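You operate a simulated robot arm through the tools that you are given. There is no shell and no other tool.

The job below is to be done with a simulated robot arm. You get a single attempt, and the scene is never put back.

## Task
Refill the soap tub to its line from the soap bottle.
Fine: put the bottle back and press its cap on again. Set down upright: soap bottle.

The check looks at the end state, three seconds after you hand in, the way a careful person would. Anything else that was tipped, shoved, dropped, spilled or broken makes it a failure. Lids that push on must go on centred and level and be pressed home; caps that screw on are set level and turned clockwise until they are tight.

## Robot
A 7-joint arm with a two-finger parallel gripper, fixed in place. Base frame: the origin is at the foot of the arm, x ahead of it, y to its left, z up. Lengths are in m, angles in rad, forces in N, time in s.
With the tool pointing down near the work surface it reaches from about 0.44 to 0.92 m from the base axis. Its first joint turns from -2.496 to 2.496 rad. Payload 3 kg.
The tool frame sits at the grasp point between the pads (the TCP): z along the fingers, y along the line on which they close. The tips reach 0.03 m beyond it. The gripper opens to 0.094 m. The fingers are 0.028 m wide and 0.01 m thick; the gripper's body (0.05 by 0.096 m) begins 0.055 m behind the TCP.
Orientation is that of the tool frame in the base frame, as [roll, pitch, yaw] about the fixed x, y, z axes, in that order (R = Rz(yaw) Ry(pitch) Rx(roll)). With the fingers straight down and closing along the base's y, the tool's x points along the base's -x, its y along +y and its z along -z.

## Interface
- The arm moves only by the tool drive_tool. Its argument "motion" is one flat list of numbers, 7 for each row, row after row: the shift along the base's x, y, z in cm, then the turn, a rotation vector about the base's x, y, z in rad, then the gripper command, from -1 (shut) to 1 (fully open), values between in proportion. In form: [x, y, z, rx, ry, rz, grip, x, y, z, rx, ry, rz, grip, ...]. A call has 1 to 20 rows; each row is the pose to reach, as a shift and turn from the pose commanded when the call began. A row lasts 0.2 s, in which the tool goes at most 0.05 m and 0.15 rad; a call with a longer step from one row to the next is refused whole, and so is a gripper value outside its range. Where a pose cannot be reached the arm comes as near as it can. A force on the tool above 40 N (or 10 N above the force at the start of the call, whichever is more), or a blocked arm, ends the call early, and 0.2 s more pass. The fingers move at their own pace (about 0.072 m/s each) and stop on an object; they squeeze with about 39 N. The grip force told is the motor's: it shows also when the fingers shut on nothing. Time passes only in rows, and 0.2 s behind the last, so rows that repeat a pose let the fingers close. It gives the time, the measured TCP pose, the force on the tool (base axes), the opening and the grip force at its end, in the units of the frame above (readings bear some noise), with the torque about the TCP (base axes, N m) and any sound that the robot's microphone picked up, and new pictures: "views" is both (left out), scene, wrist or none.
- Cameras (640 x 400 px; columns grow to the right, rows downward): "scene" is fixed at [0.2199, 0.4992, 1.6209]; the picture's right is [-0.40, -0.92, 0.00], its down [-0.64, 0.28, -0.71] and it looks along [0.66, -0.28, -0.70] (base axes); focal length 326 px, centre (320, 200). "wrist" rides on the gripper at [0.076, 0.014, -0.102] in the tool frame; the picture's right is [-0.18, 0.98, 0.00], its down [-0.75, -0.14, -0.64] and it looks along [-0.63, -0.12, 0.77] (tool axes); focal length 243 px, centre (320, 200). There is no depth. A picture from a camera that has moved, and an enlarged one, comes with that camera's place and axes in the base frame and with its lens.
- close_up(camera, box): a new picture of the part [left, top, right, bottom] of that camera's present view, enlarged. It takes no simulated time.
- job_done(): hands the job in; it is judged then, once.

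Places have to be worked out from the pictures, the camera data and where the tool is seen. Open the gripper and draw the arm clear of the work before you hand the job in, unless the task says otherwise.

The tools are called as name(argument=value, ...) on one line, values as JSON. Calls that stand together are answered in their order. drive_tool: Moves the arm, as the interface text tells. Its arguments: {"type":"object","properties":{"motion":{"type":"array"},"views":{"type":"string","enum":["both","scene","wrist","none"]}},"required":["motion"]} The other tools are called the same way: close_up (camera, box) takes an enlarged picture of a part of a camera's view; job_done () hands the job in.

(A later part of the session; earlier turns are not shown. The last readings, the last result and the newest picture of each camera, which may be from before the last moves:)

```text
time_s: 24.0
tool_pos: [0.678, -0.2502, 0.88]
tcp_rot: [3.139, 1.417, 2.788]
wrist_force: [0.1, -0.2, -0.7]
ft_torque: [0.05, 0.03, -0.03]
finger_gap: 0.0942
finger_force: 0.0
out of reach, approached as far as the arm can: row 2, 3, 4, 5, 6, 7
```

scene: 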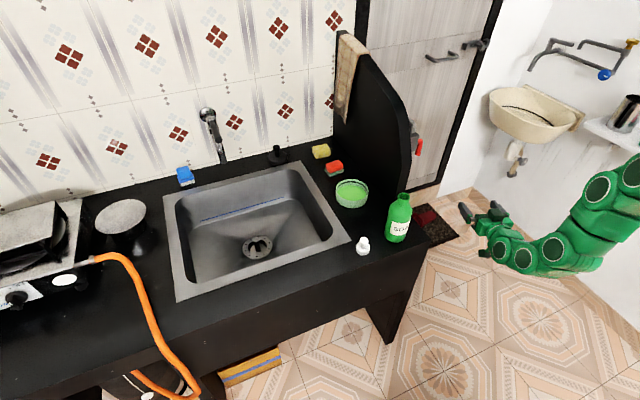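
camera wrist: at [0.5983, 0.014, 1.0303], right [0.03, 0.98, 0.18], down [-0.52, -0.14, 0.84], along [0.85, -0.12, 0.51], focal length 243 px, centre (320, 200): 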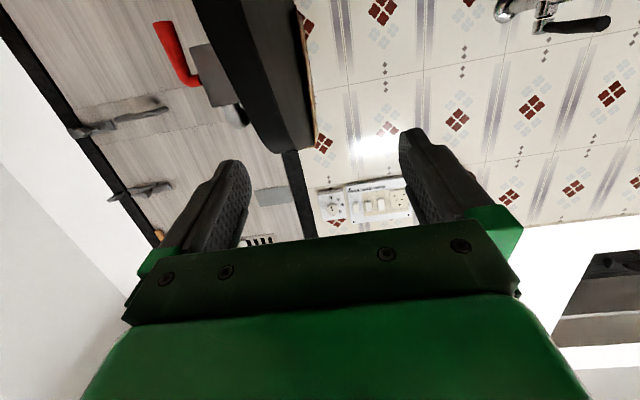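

The minimum is about 0.72 m radius, so a straight-in approach isn't possible. The pose around the bottle itself is reachable, so I'll raise, swing back over the bottle above its mouth, and straddle it from above.

drive_tool(motion=[1.5, -0.5, 3, 0, 0, 0, 1, 2, -0.7, 7.5, 0, 0, 0, 1, 2, -0.7, 12, 0, 0, 0, 1, 2, -0.7, 16, 0, 0, 0, 1, 2, -0.7, 18, 0, 0, 0, 1, 2.8, 3.7, 18, 0, 0, 0.059, 1, 3.7, 8.1, 18, 0, 0, 0.118, 1, 4.5, 12.5, 18, 0, 0, 0.177, 1, 5.4, 16.9, 18, 0, 0, 0.236, 1, 6.2, 21.4, 18, 0, 0, 0.295, 1, 7, 25.8, 18, 0, 0, 0.353, 1, 7, 25.8, 18, 0, 0, 0.353, 1], views="both")

close_up(camera="scene", box=[340, 130, 480, 260])

```text
time_s: 26.6
tool_pos: [0.7518, 0.0111, 1.0618]
tcp_rot: [-3.14, 1.419, -3.138]
wrist_force: [0.2, 0.5, 0.3]
ft_torque: [-0.02, -0.01, -0.01]
finger_gap: 0.0941
finger_force: 0.0
camera wrist: at [0.639, 0.0249, 1.0031], right [0.02, 0.98, 0.18], down [-0.52, -0.14, 0.84], along [0.85, -0.12, 0.51], focal length 243 px, centre (320, 200)
```

scene: 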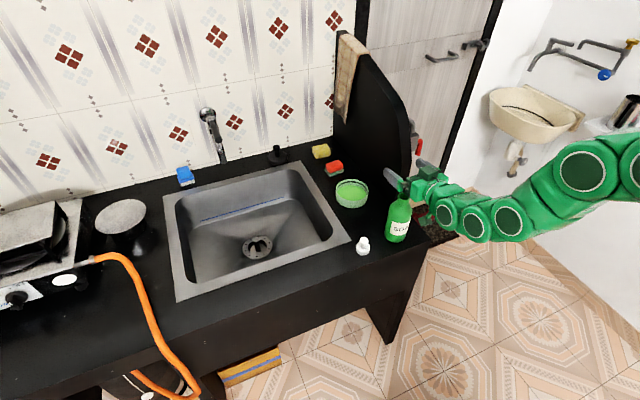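
wrist: 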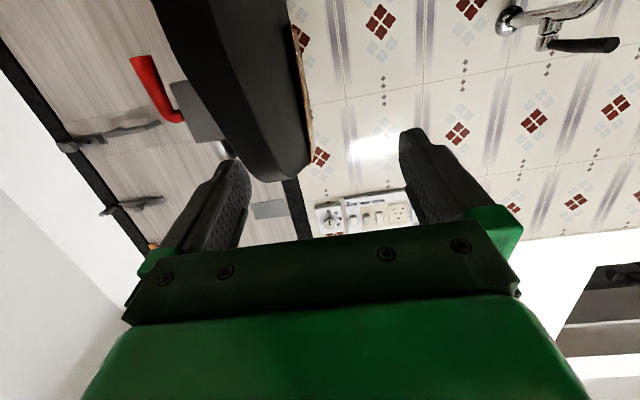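

```text
3.08 times, centred on (410, 195) of scene
camera zoom: at [0.2199, 0.4992, 1.6209], right [-0.4, -0.92, 0.0], down [-0.64, 0.28, -0.71], along [0.66, -0.28, -0.7], focal length 1004 px, centre (43, 215)
```

zoom: 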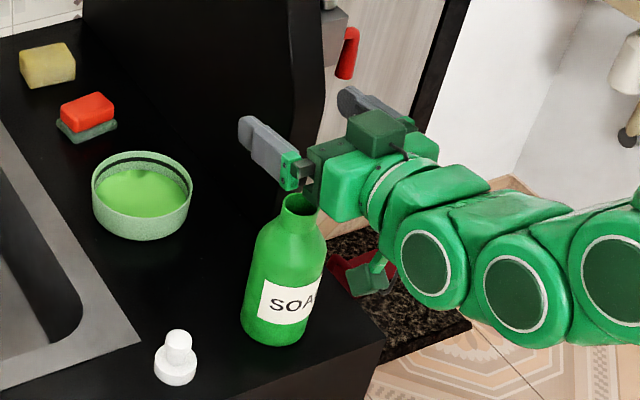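

The open gripper now straddles the bottle's axis from above, measured at (0.7515, 0.011, 1.062). I'll correct by a few millimetres, lower to the neck level and check clearances.

drive_tool(motion=[-0.3, -0.25, -2, 0, 0, 0, 1, -0.3, -0.25, -5, 0, 0, 0, 1, -0.3, -0.25, -8, 0, 0, 0, 1, -0.3, -0.25, -10, 0, 0, 0, 1, -0.3, -0.25, -10, 0, 0, 0, 1], views="both")

close_up(camera="scene", box=[360, 170, 440, 260])

close_up(camera="wrist", box=[160, 60, 480, 260])

```text
time_s: 27.8
tool_pos: [0.7482, 0.0086, 0.9614]
tcp_rot: [-3.139, 1.423, -3.14]
wrist_force: [1.0, -0.3, 0.3]
ft_torque: [0.02, -0.01, 0.01]
finger_gap: 0.0939
finger_force: 0.1
camera wrist: at [0.6351, 0.0226, 0.9023], right [0.02, 0.98, 0.18], down [-0.52, -0.14, 0.84], along [0.85, -0.12, 0.51], focal length 243 px, centre (320, 200)
```

scene: 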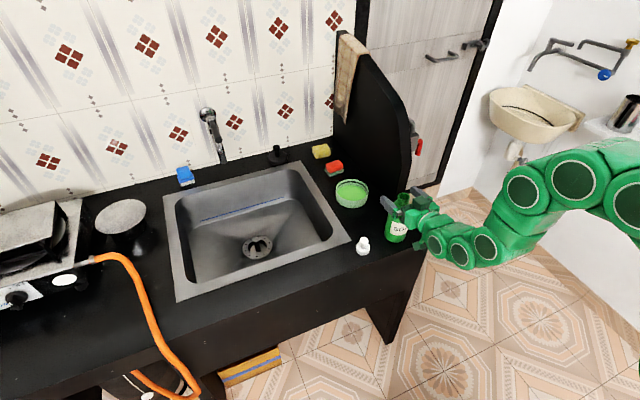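
wrist: 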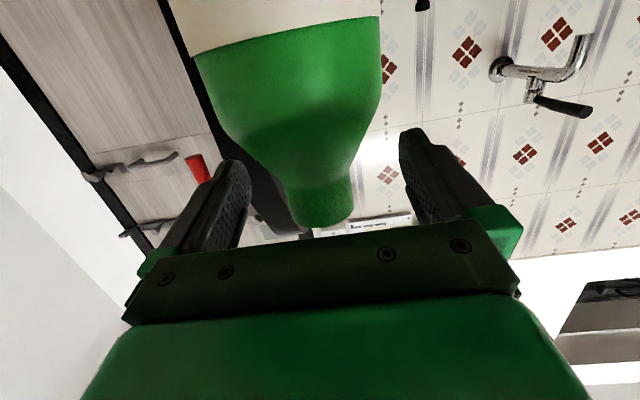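

```text
4.44 times, centred on (400, 215) of scene
camera zoom: at [0.2199, 0.4992, 1.6209], right [-0.4, -0.92, 0.0], down [-0.64, 0.28, -0.71], along [0.66, -0.28, -0.7], focal length 1451 px, centre (-36, 133)
```

zoom: 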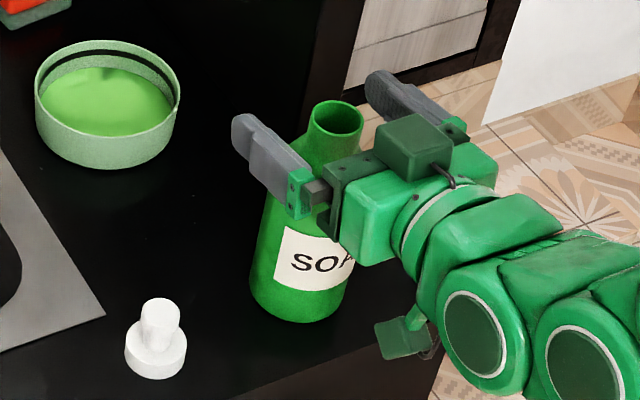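

```text
2.00 times, centred on (320, 160) of wrist
camera zoom: at [0.6351, 0.0226, 0.9023], right [0.02, 0.98, 0.18], down [-0.52, -0.14, 0.84], along [0.85, -0.12, 0.51], focal length 485 px, centre (320, 280)
```

zoom: 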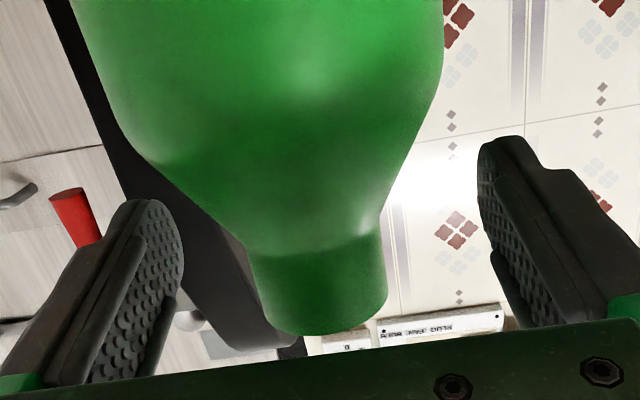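

The neck is centred between the fingers with room each side. I'll lower to the grasp height on the straight part of the body, about 7.5 cm above the counter.

drive_tool(motion=[0, 0, -2, 0, 0, 0, 1, 0, 0, -4, 0, 0, 0, 1, 0, 0, -6, 0, 0, 0, 1, 0, 0, -7.5, 0, 0, 0, 1, 0, 0, -8.6, 0, 0, 0, 1, 0, 0, -8.6, 0, 0, 0, 1], views="both")

close_up(camera="scene", box=[360, 170, 440, 260])

close_up(camera="wrist", box=[160, 60, 480, 260])

```text
time_s: 29.2
tool_pos: [0.7476, 0.0081, 0.8763]
tcp_rot: [3.141, 1.419, -3.14]
wrist_force: [0.6, -0.1, 0.4]
ft_torque: [0.0, 0.03, 0.01]
finger_gap: 0.0938
finger_force: 0.2
camera wrist: at [0.6338, 0.0219, 0.8169], right [0.02, 0.98, 0.18], down [-0.52, -0.14, 0.84], along [0.85, -0.12, 0.51], focal length 243 px, centre (320, 200)
```

scene: 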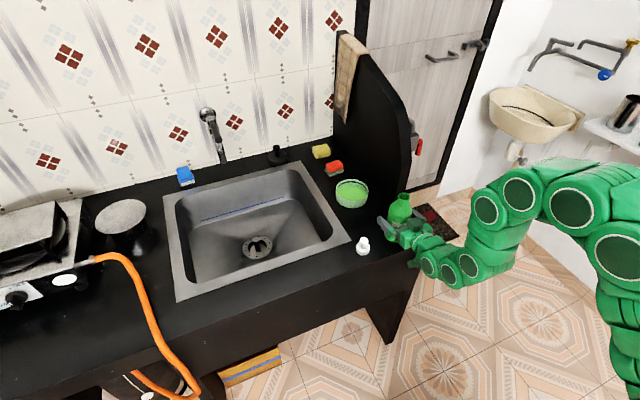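
wrist: 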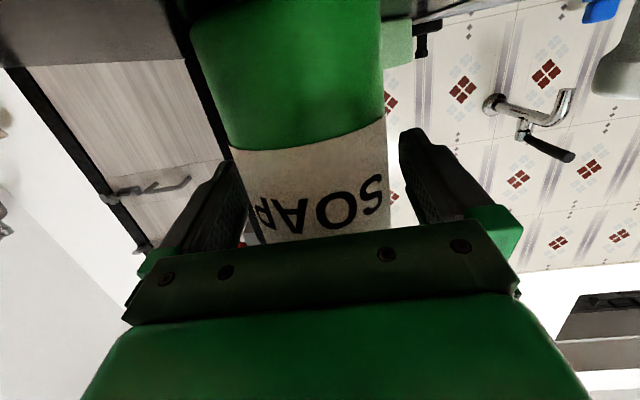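

```text
4.44 times, centred on (400, 215) of scene
camera zoom: at [0.2199, 0.4992, 1.6209], right [-0.4, -0.92, 0.0], down [-0.64, 0.28, -0.71], along [0.66, -0.28, -0.7], focal length 1451 px, centre (-36, 133)
```

zoom: 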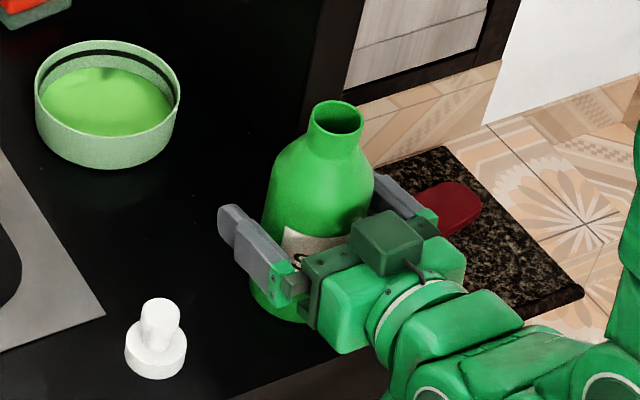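

```text
2.00 times, centred on (320, 160) of wrist
camera zoom: at [0.6338, 0.0219, 0.8169], right [0.02, 0.98, 0.18], down [-0.52, -0.14, 0.84], along [0.85, -0.12, 0.51], focal length 485 px, centre (320, 280)
```

zoom: 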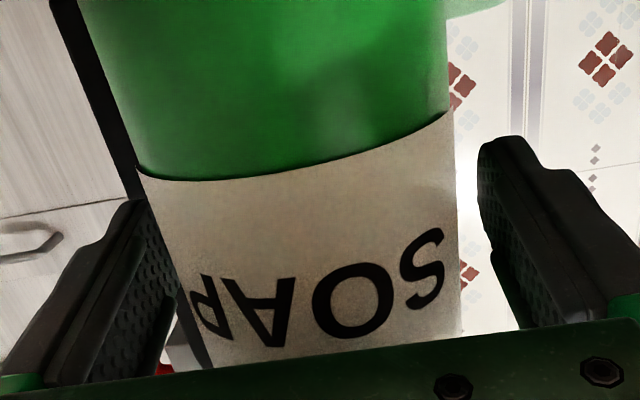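

The bottle sits between the fingers at mid-body. I'll close gently on it, then check the opening and force before lifting.

drive_tool(motion=[0, 0, 0, 0, 0, 0, 0.7, 0, 0, 0, 0, 0, 0, 0.55, 0, 0, 0, 0, 0, 0, 0.45, 0, 0, 0, 0, 0, 0, 0.3, 0, 0, 0, 0, 0, 0, -1, 0, 0, 0, 0, 0, 0, -1, 0, 0, 0, 0, 0, 0, -1], views="both")

close_up(camera="scene", box=[360, 170, 440, 260])

```text
time_s: 30.8
tool_pos: [0.7468, 0.0088, 0.877]
tcp_rot: [3.141, 1.421, -3.14]
wrist_force: [-0.5, 1.7, -0.6]
ft_torque: [0.05, 0.02, -0.02]
finger_gap: 0.0717
finger_force: 39.1
camera wrist: at [0.6338, 0.0219, 0.8169], right [0.02, 0.98, 0.18], down [-0.52, -0.14, 0.84], along [0.85, -0.12, 0.51], focal length 243 px, centre (320, 200)
```

scene: 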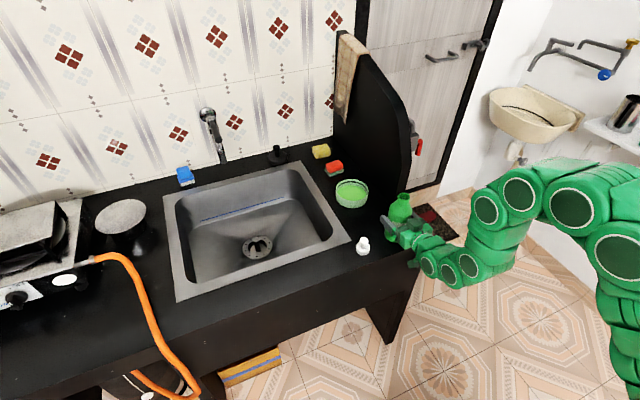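
wrist: 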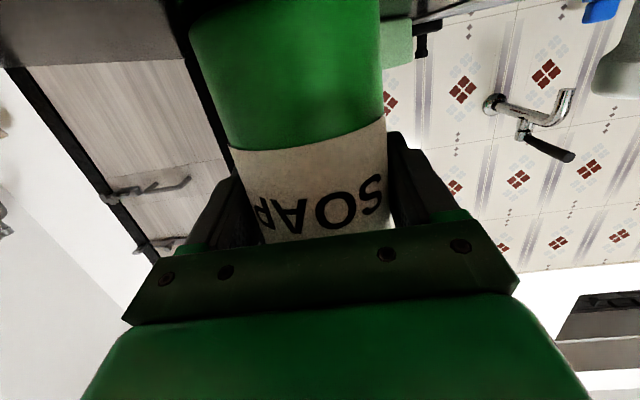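

```text
4.44 times, centred on (400, 215) of scene
camera zoom: at [0.2199, 0.4992, 1.6209], right [-0.4, -0.92, 0.0], down [-0.64, 0.28, -0.71], along [0.66, -0.28, -0.7], focal length 1451 px, centre (-36, 133)
```

zoom: 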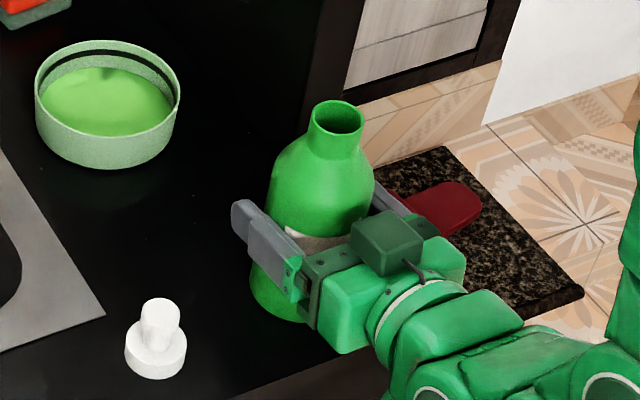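

The bottle is held at a 72 mm gap with full grip and hasn't shifted. I'll lift it straight up about 6 cm and read the weight.

drive_tool(motion=[0, 0, 0.5, 0, 0, 0, -1, 0, 0, 1.5, 0, 0, 0, -1, 0, 0, 3, 0, 0, 0, -1, 0, 0, 4.5, 0, 0, 0, -1, 0, 0, 6, 0, 0, 0, -1, 0, 0, 6, 0, 0, 0, -1], views="both")

close_up(camera="scene", box=[330, 160, 440, 260])

```text
time_s: 32.2
tool_pos: [0.7468, 0.0095, 0.9361]
tcp_rot: [3.141, 1.419, -3.14]
wrist_force: [-0.1, 0.4, -3.2]
ft_torque: [0.03, -0.04, 0.02]
finger_gap: 0.0718
finger_force: 39.1
camera wrist: at [0.634, 0.0222, 0.8765], right [0.02, 0.98, 0.18], down [-0.52, -0.14, 0.84], along [0.85, -0.12, 0.51], focal length 243 px, centre (320, 200)
```

scene: 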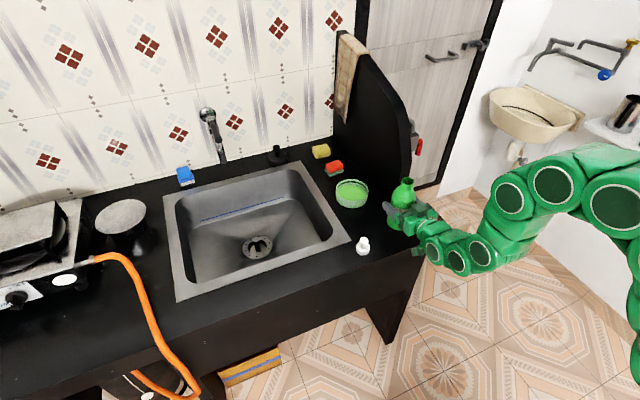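
wrist: 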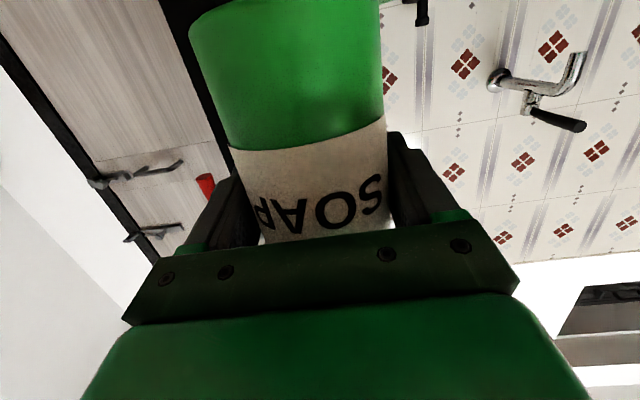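

```text
4.00 times, centred on (385, 210) of scene
camera zoom: at [0.2199, 0.4992, 1.6209], right [-0.4, -0.92, 0.0], down [-0.64, 0.28, -0.71], along [0.66, -0.28, -0.7], focal length 1306 px, centre (60, 160)
```

zoom: 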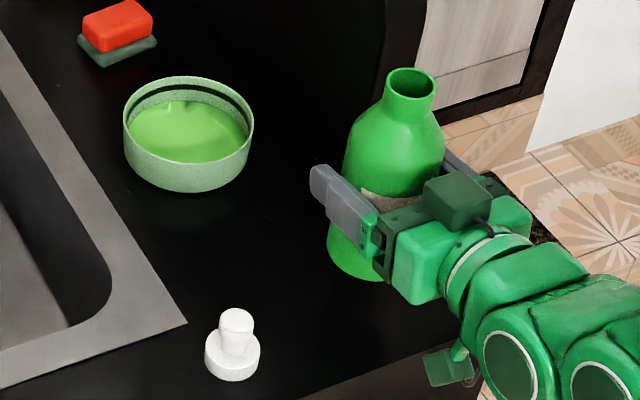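

The load reads about 3.3 N, so there is a fair amount of soap in the bottle. I'll carry it toward the tub while tipping it to about 60°, below the angle I expect soap to flow at, with the mouth stopping over the tub at z≈1.0.

drive_tool(motion=[0, 0, 2, 0, 0, 0, -1, 1.5, 0.7, 4, 0, 0.12, 0, -1, 3, 1.5, 6, 0, 0.26, 0, -1, 4.5, 2.2, 6, 0, 0.4, 0, -1, 6, 3, 6, 0, 0.54, 0, -1, 7.5, 3.7, 6, 0, 0.68, 0, -1, 9, 4.4, 5.5, 0, 0.82, 0, -1, 10, 4.95, 4.5, 0, 0.94, 0, -1, 10.75, 4.95, 3.5, 0, 1.05, 0, -1, 10.75, 4.95, 2.4, 0, 1.05, 0, -1, 10.75, 4.95, 2.4, 0, 1.05, 0, -1], views="both")

close_up(camera="scene", box=[310, 130, 430, 260])

```text
time_s: 34.6
tool_pos: [0.8557, 0.0577, 0.9588]
tcp_rot: [3.138, 0.369, -3.141]
wrist_force: [0.3, 0.0, -3.9]
ft_torque: [0.0, -0.04, 0.0]
finger_gap: 0.0718
finger_force: 38.9
camera wrist: at [0.7468, 0.0709, 1.0284], right [0.17, 0.98, 0.07], down [0.47, -0.14, 0.87], along [0.87, -0.12, -0.49], focal length 243 px, centre (320, 200)
```

scene: 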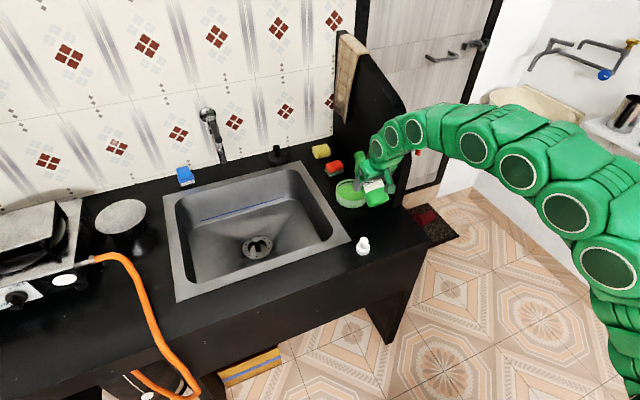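
wrist: 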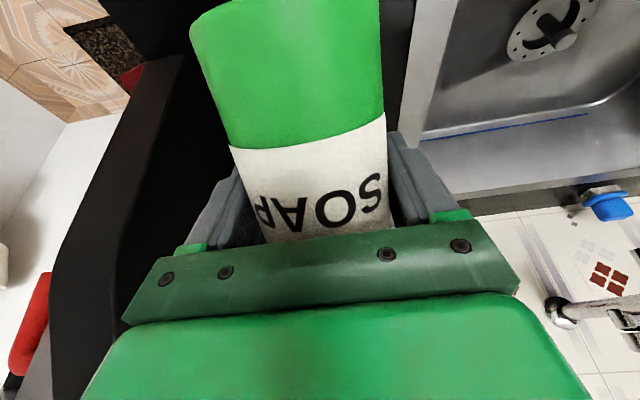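

```text
3.08 times, centred on (370, 195) of scene
camera zoom: at [0.2199, 0.4992, 1.6209], right [-0.4, -0.92, 0.0], down [-0.64, 0.28, -0.71], along [0.66, -0.28, -0.7], focal length 1004 px, centre (166, 215)
```

zoom: 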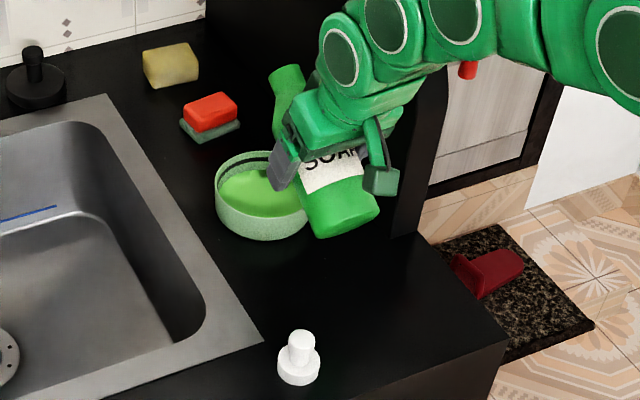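

The tilt is about 60° and the computed mouth position matches the picture, so the mouth is over the tub. I'll lower 3 cm, tip to about 75°, pause and look for flow.

drive_tool(motion=[-0.1, 0, -1, 0, 0.08, 0, -1, -0.2, 0, -2, 0, 0.17, 0, -1, -0.3, 0, -3, 0, 0.26, 0, -1, -0.3, 0, -3, 0, 0.26, 0, -1, -0.3, 0, -3, 0, 0.26, 0, -1], views="scene")

close_up(camera="scene", box=[320, 140, 420, 230])

```text
time_s: 35.8
tool_pos: [0.8524, 0.0573, 0.9291]
tcp_rot: [3.137, 0.108, 3.14]
wrist_force: [0.6, -0.7, -4.0]
ft_torque: [-0.03, 0.01, 0.01]
finger_gap: 0.0719
finger_force: 39.3
```

scene: 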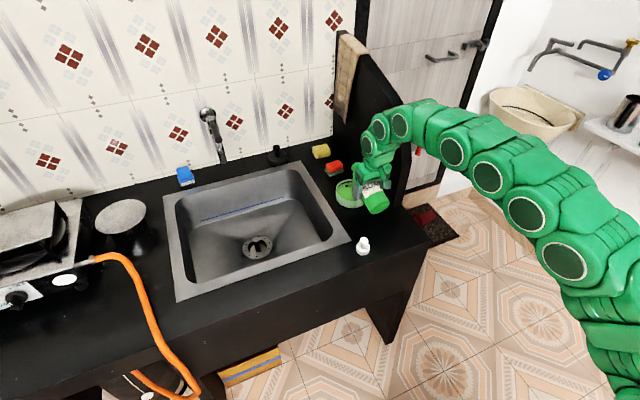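

```text
4.44 times, centred on (370, 185) of scene
camera zoom: at [0.2199, 0.4992, 1.6209], right [-0.4, -0.92, 0.0], down [-0.64, 0.28, -0.71], along [0.66, -0.28, -0.7], focal length 1451 px, centre (98, 267)
```

zoom: 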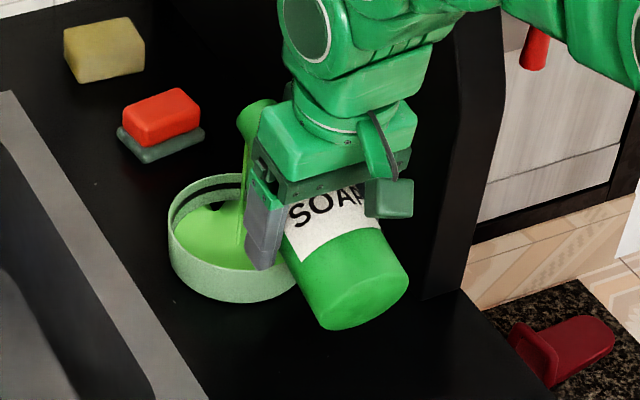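

A stream of soap is already falling into the tub. I'll zoom in on the level right away, which takes no simulated time.

close_up(camera="scene", box=[350, 165, 390, 210])

close_up(camera="wrist", box=[0, 0, 640, 400])

```text
8.89 times, centred on (370, 188) of scene
camera zoom: at [0.2199, 0.4992, 1.6209], right [-0.4, -0.92, 0.0], down [-0.64, 0.28, -0.71], along [0.66, -0.28, -0.7], focal length 2902 px, centre (-124, 311)
```

zoom: 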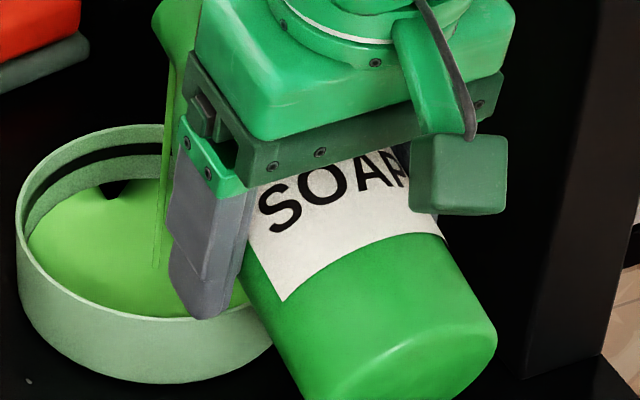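

```text
1.00 times, centred on (320, 200) of wrist (not enlarged: the box is as wide or as high as the picture)
camera zoom: at [0.7653, 0.071, 1.0232], right [0.18, 0.98, 0.02], down [0.68, -0.14, 0.72], along [0.71, -0.12, -0.69], focal length 243 px, centre (320, 200)
```

zoom: 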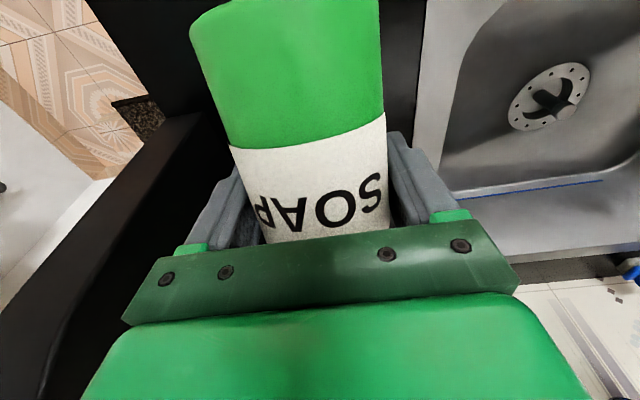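

The stream lands inside the tub and the level is still below the dark line. I'll hold this tilt briefly to gauge the fill rate.

drive_tool(motion=[0, 0, 0, 0, 0, 0, -1, 0, 0, 0, 0, 0, 0, -1, 0, 0, 0, 0, 0, 0, -1], views="none")

close_up(camera="scene", box=[350, 165, 390, 210])

```text
time_s: 36.6
tool_pos: [0.8516, 0.0586, 0.9295]
tcp_rot: [3.139, 0.109, -3.141]
wrist_force: [0.1, 0.0, -3.3]
ft_torque: [0.01, 0.02, 0.01]
finger_gap: 0.0717
finger_force: 39.0
```

```text
8.89 times, centred on (370, 188) of scene
camera zoom: at [0.2199, 0.4992, 1.6209], right [-0.4, -0.92, 0.0], down [-0.64, 0.28, -0.71], along [0.66, -0.28, -0.7], focal length 2902 px, centre (-124, 311)
```

zoom: 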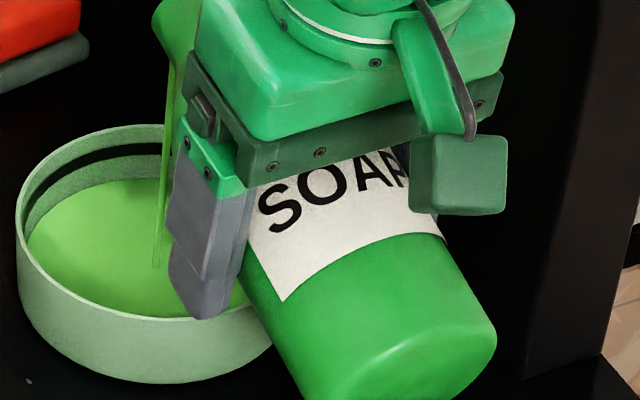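

The flow is slow and steady, with little change in 0.8 s. I'll hold about 1.2 s more and compare the level with the line.

drive_tool(motion=[0, 0, 0, 0, 0, 0, -1, 0, 0, 0, 0, 0, 0, -1, 0, 0, 0, 0, 0, 0, -1, 0, 0, 0, 0, 0, 0, -1, 0, 0, 0, 0, 0, 0, -1], views="none")

close_up(camera="scene", box=[350, 165, 390, 210])

```text
time_s: 37.8
tool_pos: [0.8526, 0.0582, 0.9292]
tcp_rot: [3.138, 0.111, -3.141]
wrist_force: [-0.1, 0.4, -4.5]
ft_torque: [-0.01, 0.02, 0.04]
finger_gap: 0.072
finger_force: 38.8
```

```text
8.89 times, centred on (370, 188) of scene
camera zoom: at [0.2199, 0.4992, 1.6209], right [-0.4, -0.92, 0.0], down [-0.64, 0.28, -0.71], along [0.66, -0.28, -0.7], focal length 2902 px, centre (-124, 311)
```

zoom: 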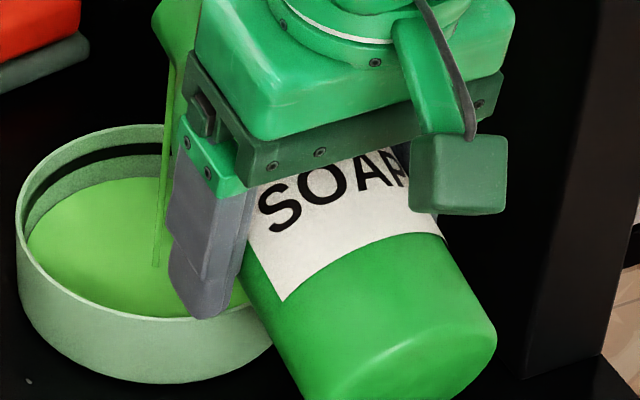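

The level barely moved, so the stream is now just a trickle. I'll tip about 4° further and watch.

drive_tool(motion=[-0.05, 0, 0, 0, 0.04, 0, -1, -0.1, 0, 0, 0, 0.07, 0, -1, -0.1, 0, 0, 0, 0.07, 0, -1, -0.1, 0, 0, 0, 0.07, 0, -1, -0.1, 0, 0, 0, 0.07, 0, -1], views="none")

close_up(camera="scene", box=[350, 165, 390, 210])

```text
time_s: 39.0
tool_pos: [0.8515, 0.0575, 0.9305]
tcp_rot: [3.138, 0.041, -3.141]
wrist_force: [0.2, 0.9, -3.5]
ft_torque: [0.02, 0.03, -0.02]
finger_gap: 0.0717
finger_force: 39.1
```

```text
8.89 times, centred on (370, 188) of scene
camera zoom: at [0.2199, 0.4992, 1.6209], right [-0.4, -0.92, 0.0], down [-0.64, 0.28, -0.71], along [0.66, -0.28, -0.7], focal length 2902 px, centre (-124, 311)
```

zoom: 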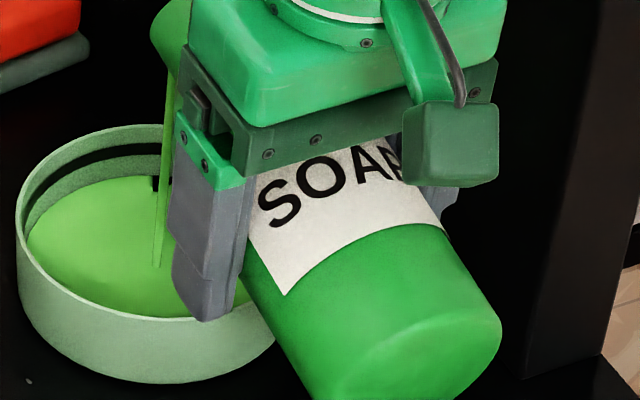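

The level is creeping up and the stream still lands well inside. I'll hold for about 2 s to get a rate.

drive_tool(motion=[0, 0, 0, 0, 0, 0, -1, 0, 0, 0, 0, 0, 0, -1, 0, 0, 0, 0, 0, 0, -1, 0, 0, 0, 0, 0, 0, -1, 0, 0, 0, 0, 0, 0, -1, 0, 0, 0, 0, 0, 0, -1, 0, 0, 0, 0, 0, 0, -1, 0, 0, 0, 0, 0, 0, -1, 0, 0, 0, 0, 0, 0, -1], views="none")

close_up(camera="scene", box=[350, 165, 390, 210])

```text
time_s: 41.0
tool_pos: [0.8517, 0.0582, 0.9293]
tcp_rot: [3.139, 0.041, -3.14]
wrist_force: [-0.5, 0.8, -4.4]
ft_torque: [0.0, -0.04, -0.02]
finger_gap: 0.072
finger_force: 39.1
```

```text
8.89 times, centred on (370, 188) of scene
camera zoom: at [0.2199, 0.4992, 1.6209], right [-0.4, -0.92, 0.0], down [-0.64, 0.28, -0.71], along [0.66, -0.28, -0.7], focal length 2902 px, centre (-124, 311)
```

zoom: 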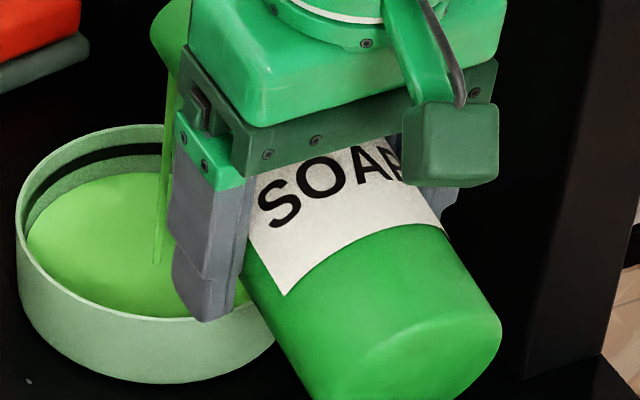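

The level is rising about 1 mm per second. I'll zoom tightly on the back wall to measure the gap between the soap and the line.

close_up(camera="scene", box=[350, 176, 372, 192])

```text
16.00 times, centred on (361, 184) of scene
camera zoom: at [0.2199, 0.4992, 1.6209], right [-0.4, -0.92, 0.0], down [-0.64, 0.28, -0.71], along [0.66, -0.28, -0.7], focal length 5223 px, centre (-336, 456)
```

zoom: 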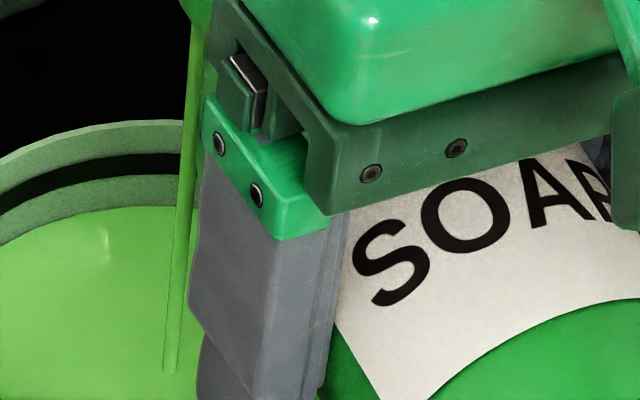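

The soap is about 9 mm below the band's lower edge, having started about 12 mm below. I'll tip another 3–4° and pour for a few seconds, then look again.

drive_tool(motion=[-0.05, 0, 0, 0, 0.06, 0, -1, -0.05, 0, 0, 0, 0.06, 0, -1, -0.05, 0, 0, 0, 0.06, 0, -1, -0.05, 0, 0, 0, 0.06, 0, -1, -0.05, 0, 0, 0, 0.06, 0, -1, -0.05, 0, 0, 0, 0.06, 0, -1, -0.05, 0, 0, 0, 0.06, 0, -1, -0.05, 0, 0, 0, 0.06, 0, -1, -0.05, 0, 0, 0, 0.06, 0, -1, -0.05, 0, 0, 0, 0.06, 0, -1], views="none")

close_up(camera="scene", box=[350, 176, 372, 192])

close_up(camera="scene", box=[320, 140, 420, 230])

```text
time_s: 43.2
tool_pos: [0.8504, 0.0584, 0.9283]
tcp_rot: [3.138, -0.02, -3.14]
wrist_force: [-0.2, -0.7, -3.8]
ft_torque: [0.0, -0.04, 0.01]
finger_gap: 0.0718
finger_force: 39.2
```

```text
16.00 times, centred on (361, 184) of scene
camera zoom: at [0.2199, 0.4992, 1.6209], right [-0.4, -0.92, 0.0], down [-0.64, 0.28, -0.71], along [0.66, -0.28, -0.7], focal length 5223 px, centre (-336, 456)
```

zoom: 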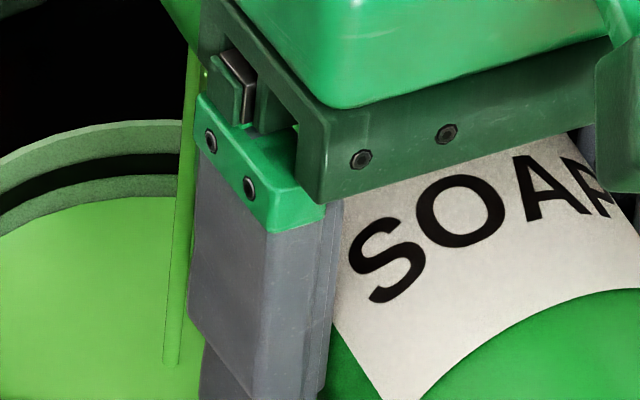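

```text
4.44 times, centred on (370, 185) of scene
camera zoom: at [0.2199, 0.4992, 1.6209], right [-0.4, -0.92, 0.0], down [-0.64, 0.28, -0.71], along [0.66, -0.28, -0.7], focal length 1451 px, centre (98, 267)
```

zoom: 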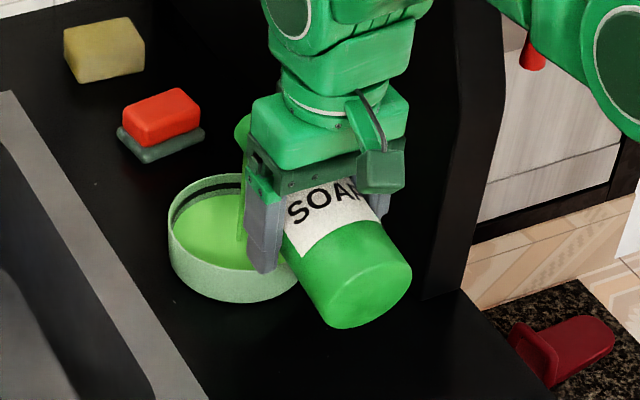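

The gap to the band is now about 6 mm and rising roughly 1.4 mm/s. I'll hold another 2 s.

drive_tool(motion=[0, 0, 0, 0, 0, 0, -1, 0, 0, 0, 0, 0, 0, -1, 0, 0, 0, 0, 0, 0, -1, 0, 0, 0, 0, 0, 0, -1, 0, 0, 0, 0, 0, 0, -1, 0, 0, 0, 0, 0, 0, -1, 0, 0, 0, 0, 0, 0, -1, 0, 0, 0, 0, 0, 0, -1, 0, 0, 0, 0, 0, 0, -1], views="none")

close_up(camera="scene", box=[350, 176, 372, 192])

```text
time_s: 45.2
tool_pos: [0.8503, 0.0584, 0.9289]
tcp_rot: [3.136, -0.02, -3.141]
wrist_force: [-0.1, -0.2, -3.3]
ft_torque: [0.03, -0.02, 0.03]
finger_gap: 0.0717
finger_force: 39.0
```

```text
16.00 times, centred on (361, 184) of scene
camera zoom: at [0.2199, 0.4992, 1.6209], right [-0.4, -0.92, 0.0], down [-0.64, 0.28, -0.71], along [0.66, -0.28, -0.7], focal length 5223 px, centre (-336, 456)
```

zoom: 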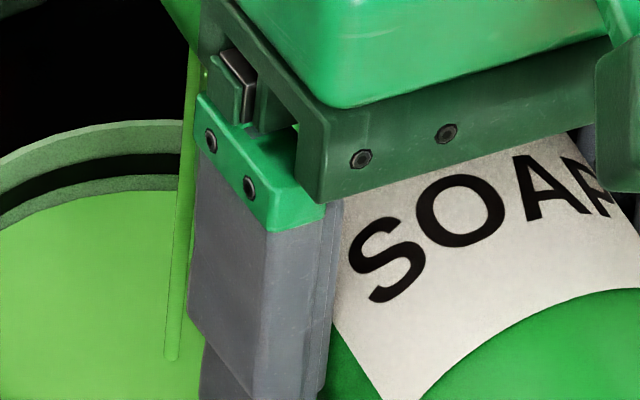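

The gap is down to about 4.5 mm and the flow is slowing. I'll tip another 2° and hold about 2 s.

drive_tool(motion=[0, 0, 0, 0, 0.035, 0, -1, 0, 0, 0, 0, 0.035, 0, -1, 0, 0, 0, 0, 0.035, 0, -1, 0, 0, 0, 0, 0.035, 0, -1, 0, 0, 0, 0, 0.035, 0, -1, 0, 0, 0, 0, 0.035, 0, -1, 0, 0, 0, 0, 0.035, 0, -1, 0, 0, 0, 0, 0.035, 0, -1], views="none")

close_up(camera="scene", box=[350, 176, 372, 192])

```text
time_s: 47.0
tool_pos: [0.8506, 0.0583, 0.9299]
tcp_rot: [3.138, -0.057, -3.14]
wrist_force: [0.6, 0.2, -3.7]
ft_torque: [0.02, 0.02, -0.02]
finger_gap: 0.0717
finger_force: 38.8
```

```text
16.00 times, centred on (361, 184) of scene
camera zoom: at [0.2199, 0.4992, 1.6209], right [-0.4, -0.92, 0.0], down [-0.64, 0.28, -0.71], along [0.66, -0.28, -0.7], focal length 5223 px, centre (-336, 456)
```

zoom: 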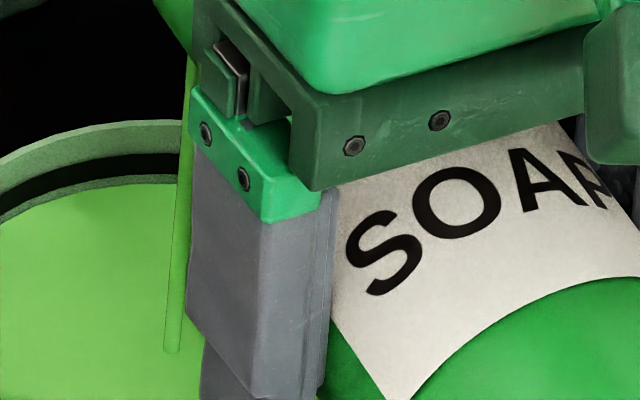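

The gap to the band's lower edge is about 2.6 mm. I'm aiming for the middle of the dark band, so I'll hold about 2 s more.

drive_tool(motion=[0, 0, 0, 0, 0, 0, -1, 0, 0, 0, 0, 0, 0, -1, 0, 0, 0, 0, 0, 0, -1, 0, 0, 0, 0, 0, 0, -1, 0, 0, 0, 0, 0, 0, -1, 0, 0, 0, 0, 0, 0, -1, 0, 0, 0, 0, 0, 0, -1, 0, 0, 0, 0, 0, 0, -1], views="none")

close_up(camera="scene", box=[350, 176, 372, 192])

```text
time_s: 48.8
tool_pos: [0.8497, 0.0565, 0.9295]
tcp_rot: [3.137, -0.056, -3.141]
wrist_force: [-0.2, -0.2, -2.8]
ft_torque: [-0.03, -0.02, -0.02]
finger_gap: 0.0715
finger_force: 39.0
```

```text
16.00 times, centred on (361, 184) of scene
camera zoom: at [0.2199, 0.4992, 1.6209], right [-0.4, -0.92, 0.0], down [-0.64, 0.28, -0.71], along [0.66, -0.28, -0.7], focal length 5223 px, centre (-336, 456)
```

zoom: 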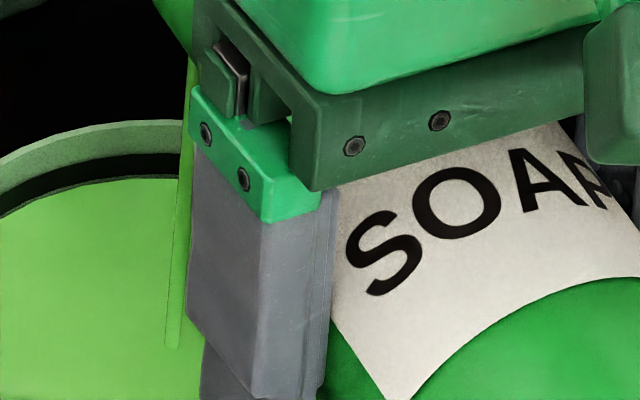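

The soap is almost at the band's lower edge, about 1 mm to go. I'll keep pouring for another 2 s with a small extra tilt to hold the rate.

drive_tool(motion=[0, 0, 0, 0, 0.02, 0, -1, 0, 0, 0, 0, 0.02, 0, -1, 0, 0, 0, 0, 0.02, 0, -1, 0, 0, 0, 0, 0.02, 0, -1, 0, 0, 0, 0, 0.02, 0, -1, 0, 0, 0, 0, 0.02, 0, -1, 0, 0, 0, 0, 0.02, 0, -1, 0, 0, 0, 0, 0.02, 0, -1, 0, 0, 0, 0, 0.02, 0, -1], views="none")

close_up(camera="scene", box=[350, 176, 372, 192])

```text
time_s: 50.8
tool_pos: [0.8511, 0.0586, 0.9301]
tcp_rot: [3.138, -0.076, -3.141]
wrist_force: [1.1, 0.2, -2.4]
ft_torque: [0.01, 0.0, -0.01]
finger_gap: 0.0718
finger_force: 39.3
```

```text
16.00 times, centred on (361, 184) of scene
camera zoom: at [0.2199, 0.4992, 1.6209], right [-0.4, -0.92, 0.0], down [-0.64, 0.28, -0.71], along [0.66, -0.28, -0.7], focal length 5223 px, centre (-336, 456)
```

zoom: 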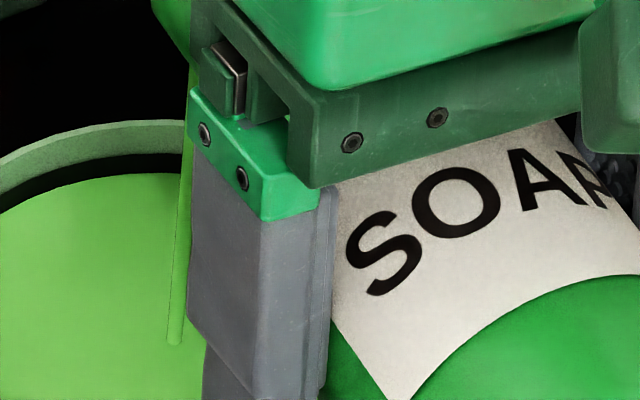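

The soap has just reached the lower part of the band. I'll pour about 1.2 s more before judging when to stop.

drive_tool(motion=[0, 0, 0, 0, 0, 0, -1, 0, 0, 0, 0, 0, 0, -1, 0, 0, 0, 0, 0, 0, -1, 0, 0, 0, 0, 0, 0, -1, 0, 0, 0, 0, 0, 0, -1], views="none")

close_up(camera="scene", box=[350, 176, 372, 192])

close_up(camera="scene", box=[330, 160, 400, 216])

```text
time_s: 52.0
tool_pos: [0.8504, 0.0578, 0.9294]
tcp_rot: [3.138, -0.076, -3.14]
wrist_force: [1.0, 0.5, -1.7]
ft_torque: [-0.01, 0.01, 0.0]
finger_gap: 0.0718
finger_force: 38.9
```

```text
16.00 times, centred on (361, 184) of scene
camera zoom: at [0.2199, 0.4992, 1.6209], right [-0.4, -0.92, 0.0], down [-0.64, 0.28, -0.71], along [0.66, -0.28, -0.7], focal length 5223 px, centre (-336, 456)
```

zoom: 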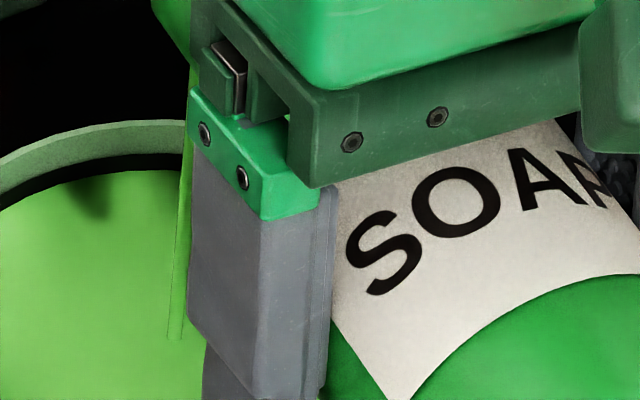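

```text
7.14 times, centred on (365, 188) of scene
camera zoom: at [0.2199, 0.4992, 1.6209], right [-0.4, -0.92, 0.0], down [-0.64, 0.28, -0.71], along [0.66, -0.28, -0.7], focal length 2332 px, centre (-1, 286)
```

zoom: 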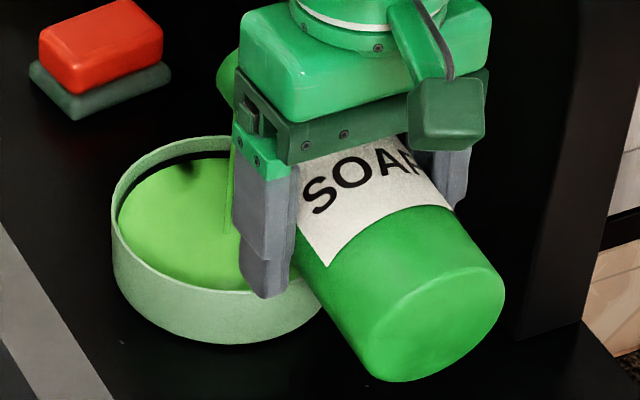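

The soap covers about a quarter of the band. I'll pour another 0.6 s and then tip the bottle back to about 60°, keeping the mouth over the tub for any drips.

drive_tool(motion=[0, 0, 0, 0, 0, 0, -1, 0, 0, 0, 0, 0, 0, -1, 0, 0, 0, 0, 0, 0, -1, 0, 0, 0, 0, -0.14, 0, -1, 0.1, 0, 0.5, 0, -0.28, 0, -1, 0.3, 0, 1, 0, -0.42, 0, -1, 0.6, 0, 1.5, 0, -0.5, 0, -1, 0.6, 0, 1.5, 0, -0.5, 0, -1, 0.6, 0, 1.5, 0, -0.5, 0, -1, 0.6, 0, 1.5, 0, -0.5, 0, -1], views="scene")

close_up(camera="scene", box=[350, 176, 372, 192])

close_up(camera="scene", box=[330, 150, 400, 216])

```text
time_s: 54.2
tool_pos: [0.8563, 0.0579, 0.9442]
tcp_rot: [3.138, 0.425, 3.141]
wrist_force: [0.9, -0.7, -2.3]
ft_torque: [-0.01, 0.0, 0.0]
finger_gap: 0.0718
finger_force: 38.8
```

scene: 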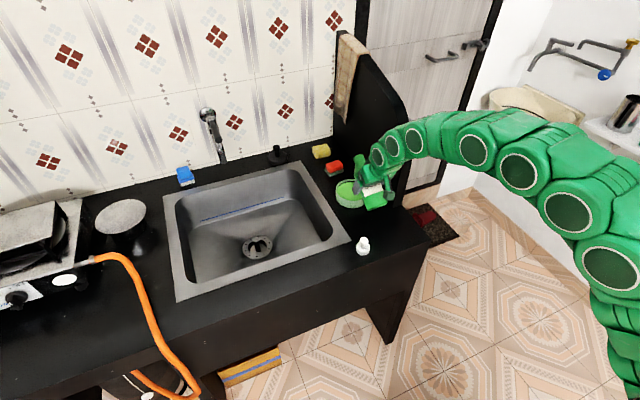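

```text
16.00 times, centred on (361, 184) of scene
camera zoom: at [0.2199, 0.4992, 1.6209], right [-0.4, -0.92, 0.0], down [-0.64, 0.28, -0.71], along [0.66, -0.28, -0.7], focal length 5223 px, centre (-336, 456)
```

zoom: 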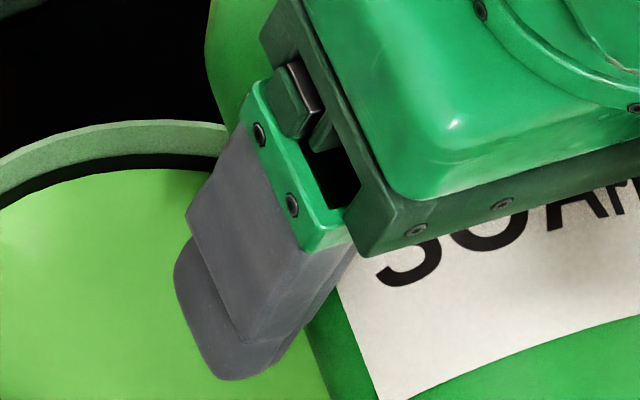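

```text
6.06 times, centred on (365, 183) of scene
camera zoom: at [0.2199, 0.4992, 1.6209], right [-0.4, -0.92, 0.0], down [-0.64, 0.28, -0.71], along [0.66, -0.28, -0.7], focal length 1978 px, centre (47, 303)
```

zoom: 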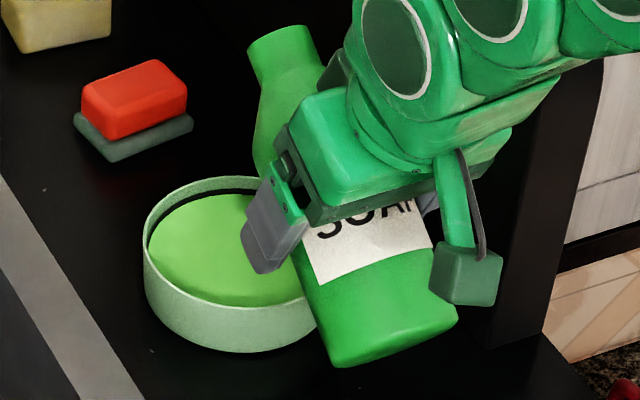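

The flow has stopped and the soap appears to sit within the band. I'll swing the bottle back partway toward upright and away, so I can see the whole tub and judge the level properly.

drive_tool(motion=[0, 0, 1.5, 0, -0.13, 0, -1, -1, -0.3, 3, 0, -0.26, 0, -1, -2.5, -1, 4.5, 0, -0.39, 0, -1, -4.5, -1.8, 5.1, 0, -0.5, 0, -1, -6.4, -2.75, 5.1, 0, -0.595, 0, -1, -6.4, -2.75, 5.1, 0, -0.595, 0, -1], views="scene")

close_up(camera="scene", box=[332, 172, 372, 212])

close_up(camera="scene", box=[320, 130, 430, 260])

```text
time_s: 55.6
tool_pos: [0.7924, 0.0312, 0.996]
tcp_rot: [3.141, 1.02, 3.141]
wrist_force: [-0.2, 0.1, -3.5]
ft_torque: [-0.02, 0.02, 0.04]
finger_gap: 0.0716
finger_force: 38.6
```

scene: 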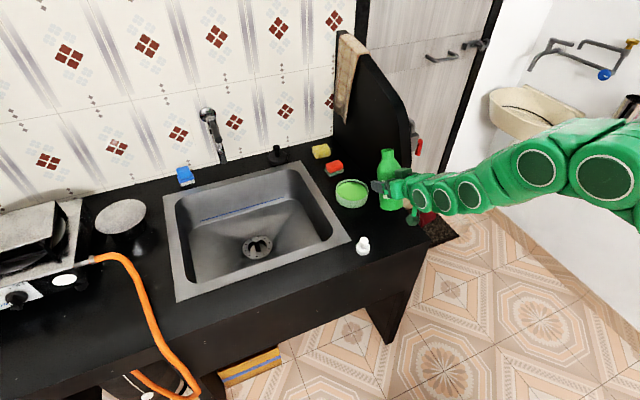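

```text
10.00 times, centred on (352, 192) of scene
camera zoom: at [0.2199, 0.4992, 1.6209], right [-0.4, -0.92, 0.0], down [-0.64, 0.28, -0.71], along [0.66, -0.28, -0.7], focal length 3264 px, centre (0, 280)
```

zoom: 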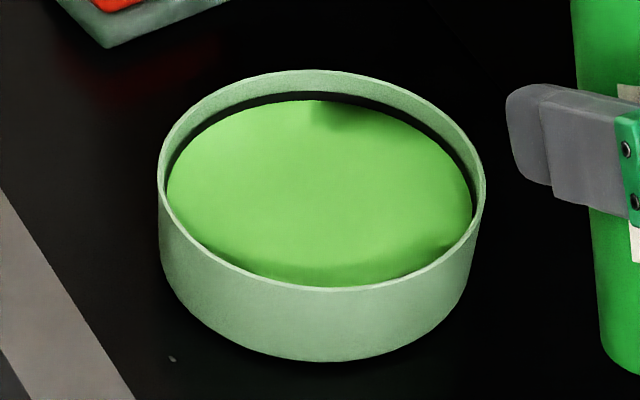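

```text
3.08 times, centred on (375, 195) of scene
camera zoom: at [0.2199, 0.4992, 1.6209], right [-0.4, -0.92, 0.0], down [-0.64, 0.28, -0.71], along [0.66, -0.28, -0.7], focal length 1004 px, centre (151, 215)
```

zoom: 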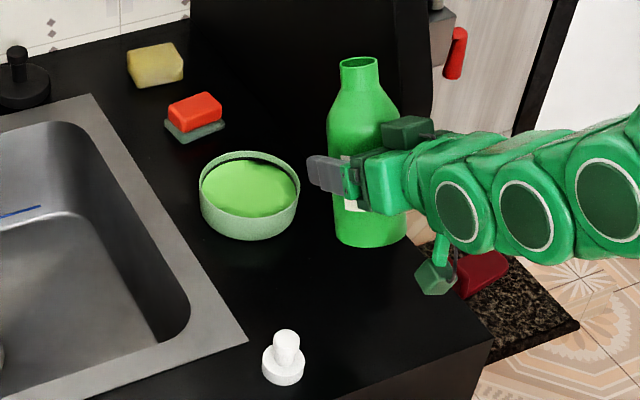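

The whole tub is visible now. I'll zoom tightly on the back wall to compare the soap's edge with the band.

close_up(camera="scene", box=[345, 176, 361, 188])

close_up(camera="scene", box=[334, 180, 350, 192])

```text
16.00 times, centred on (353, 182) of scene
camera zoom: at [0.2199, 0.4992, 1.6209], right [-0.4, -0.92, 0.0], down [-0.64, 0.28, -0.71], along [0.66, -0.28, -0.7], focal length 5223 px, centre (-208, 488)
```

zoom: 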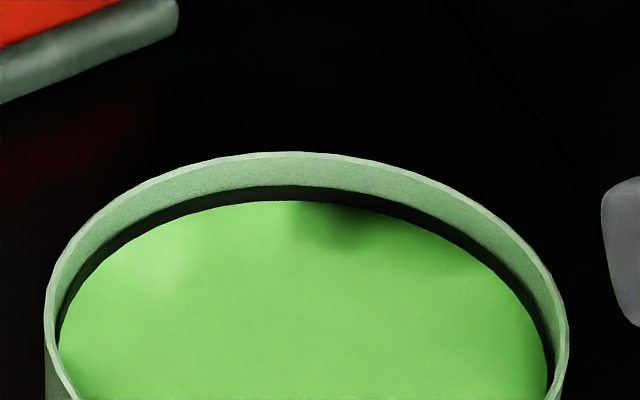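

```text
16.00 times, centred on (342, 186) of scene
camera zoom: at [0.2199, 0.4992, 1.6209], right [-0.4, -0.92, 0.0], down [-0.64, 0.28, -0.71], along [0.66, -0.28, -0.7], focal length 5223 px, centre (-32, 424)
```

zoom: 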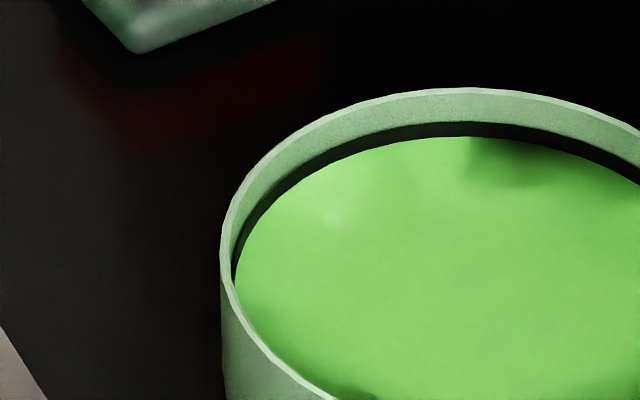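

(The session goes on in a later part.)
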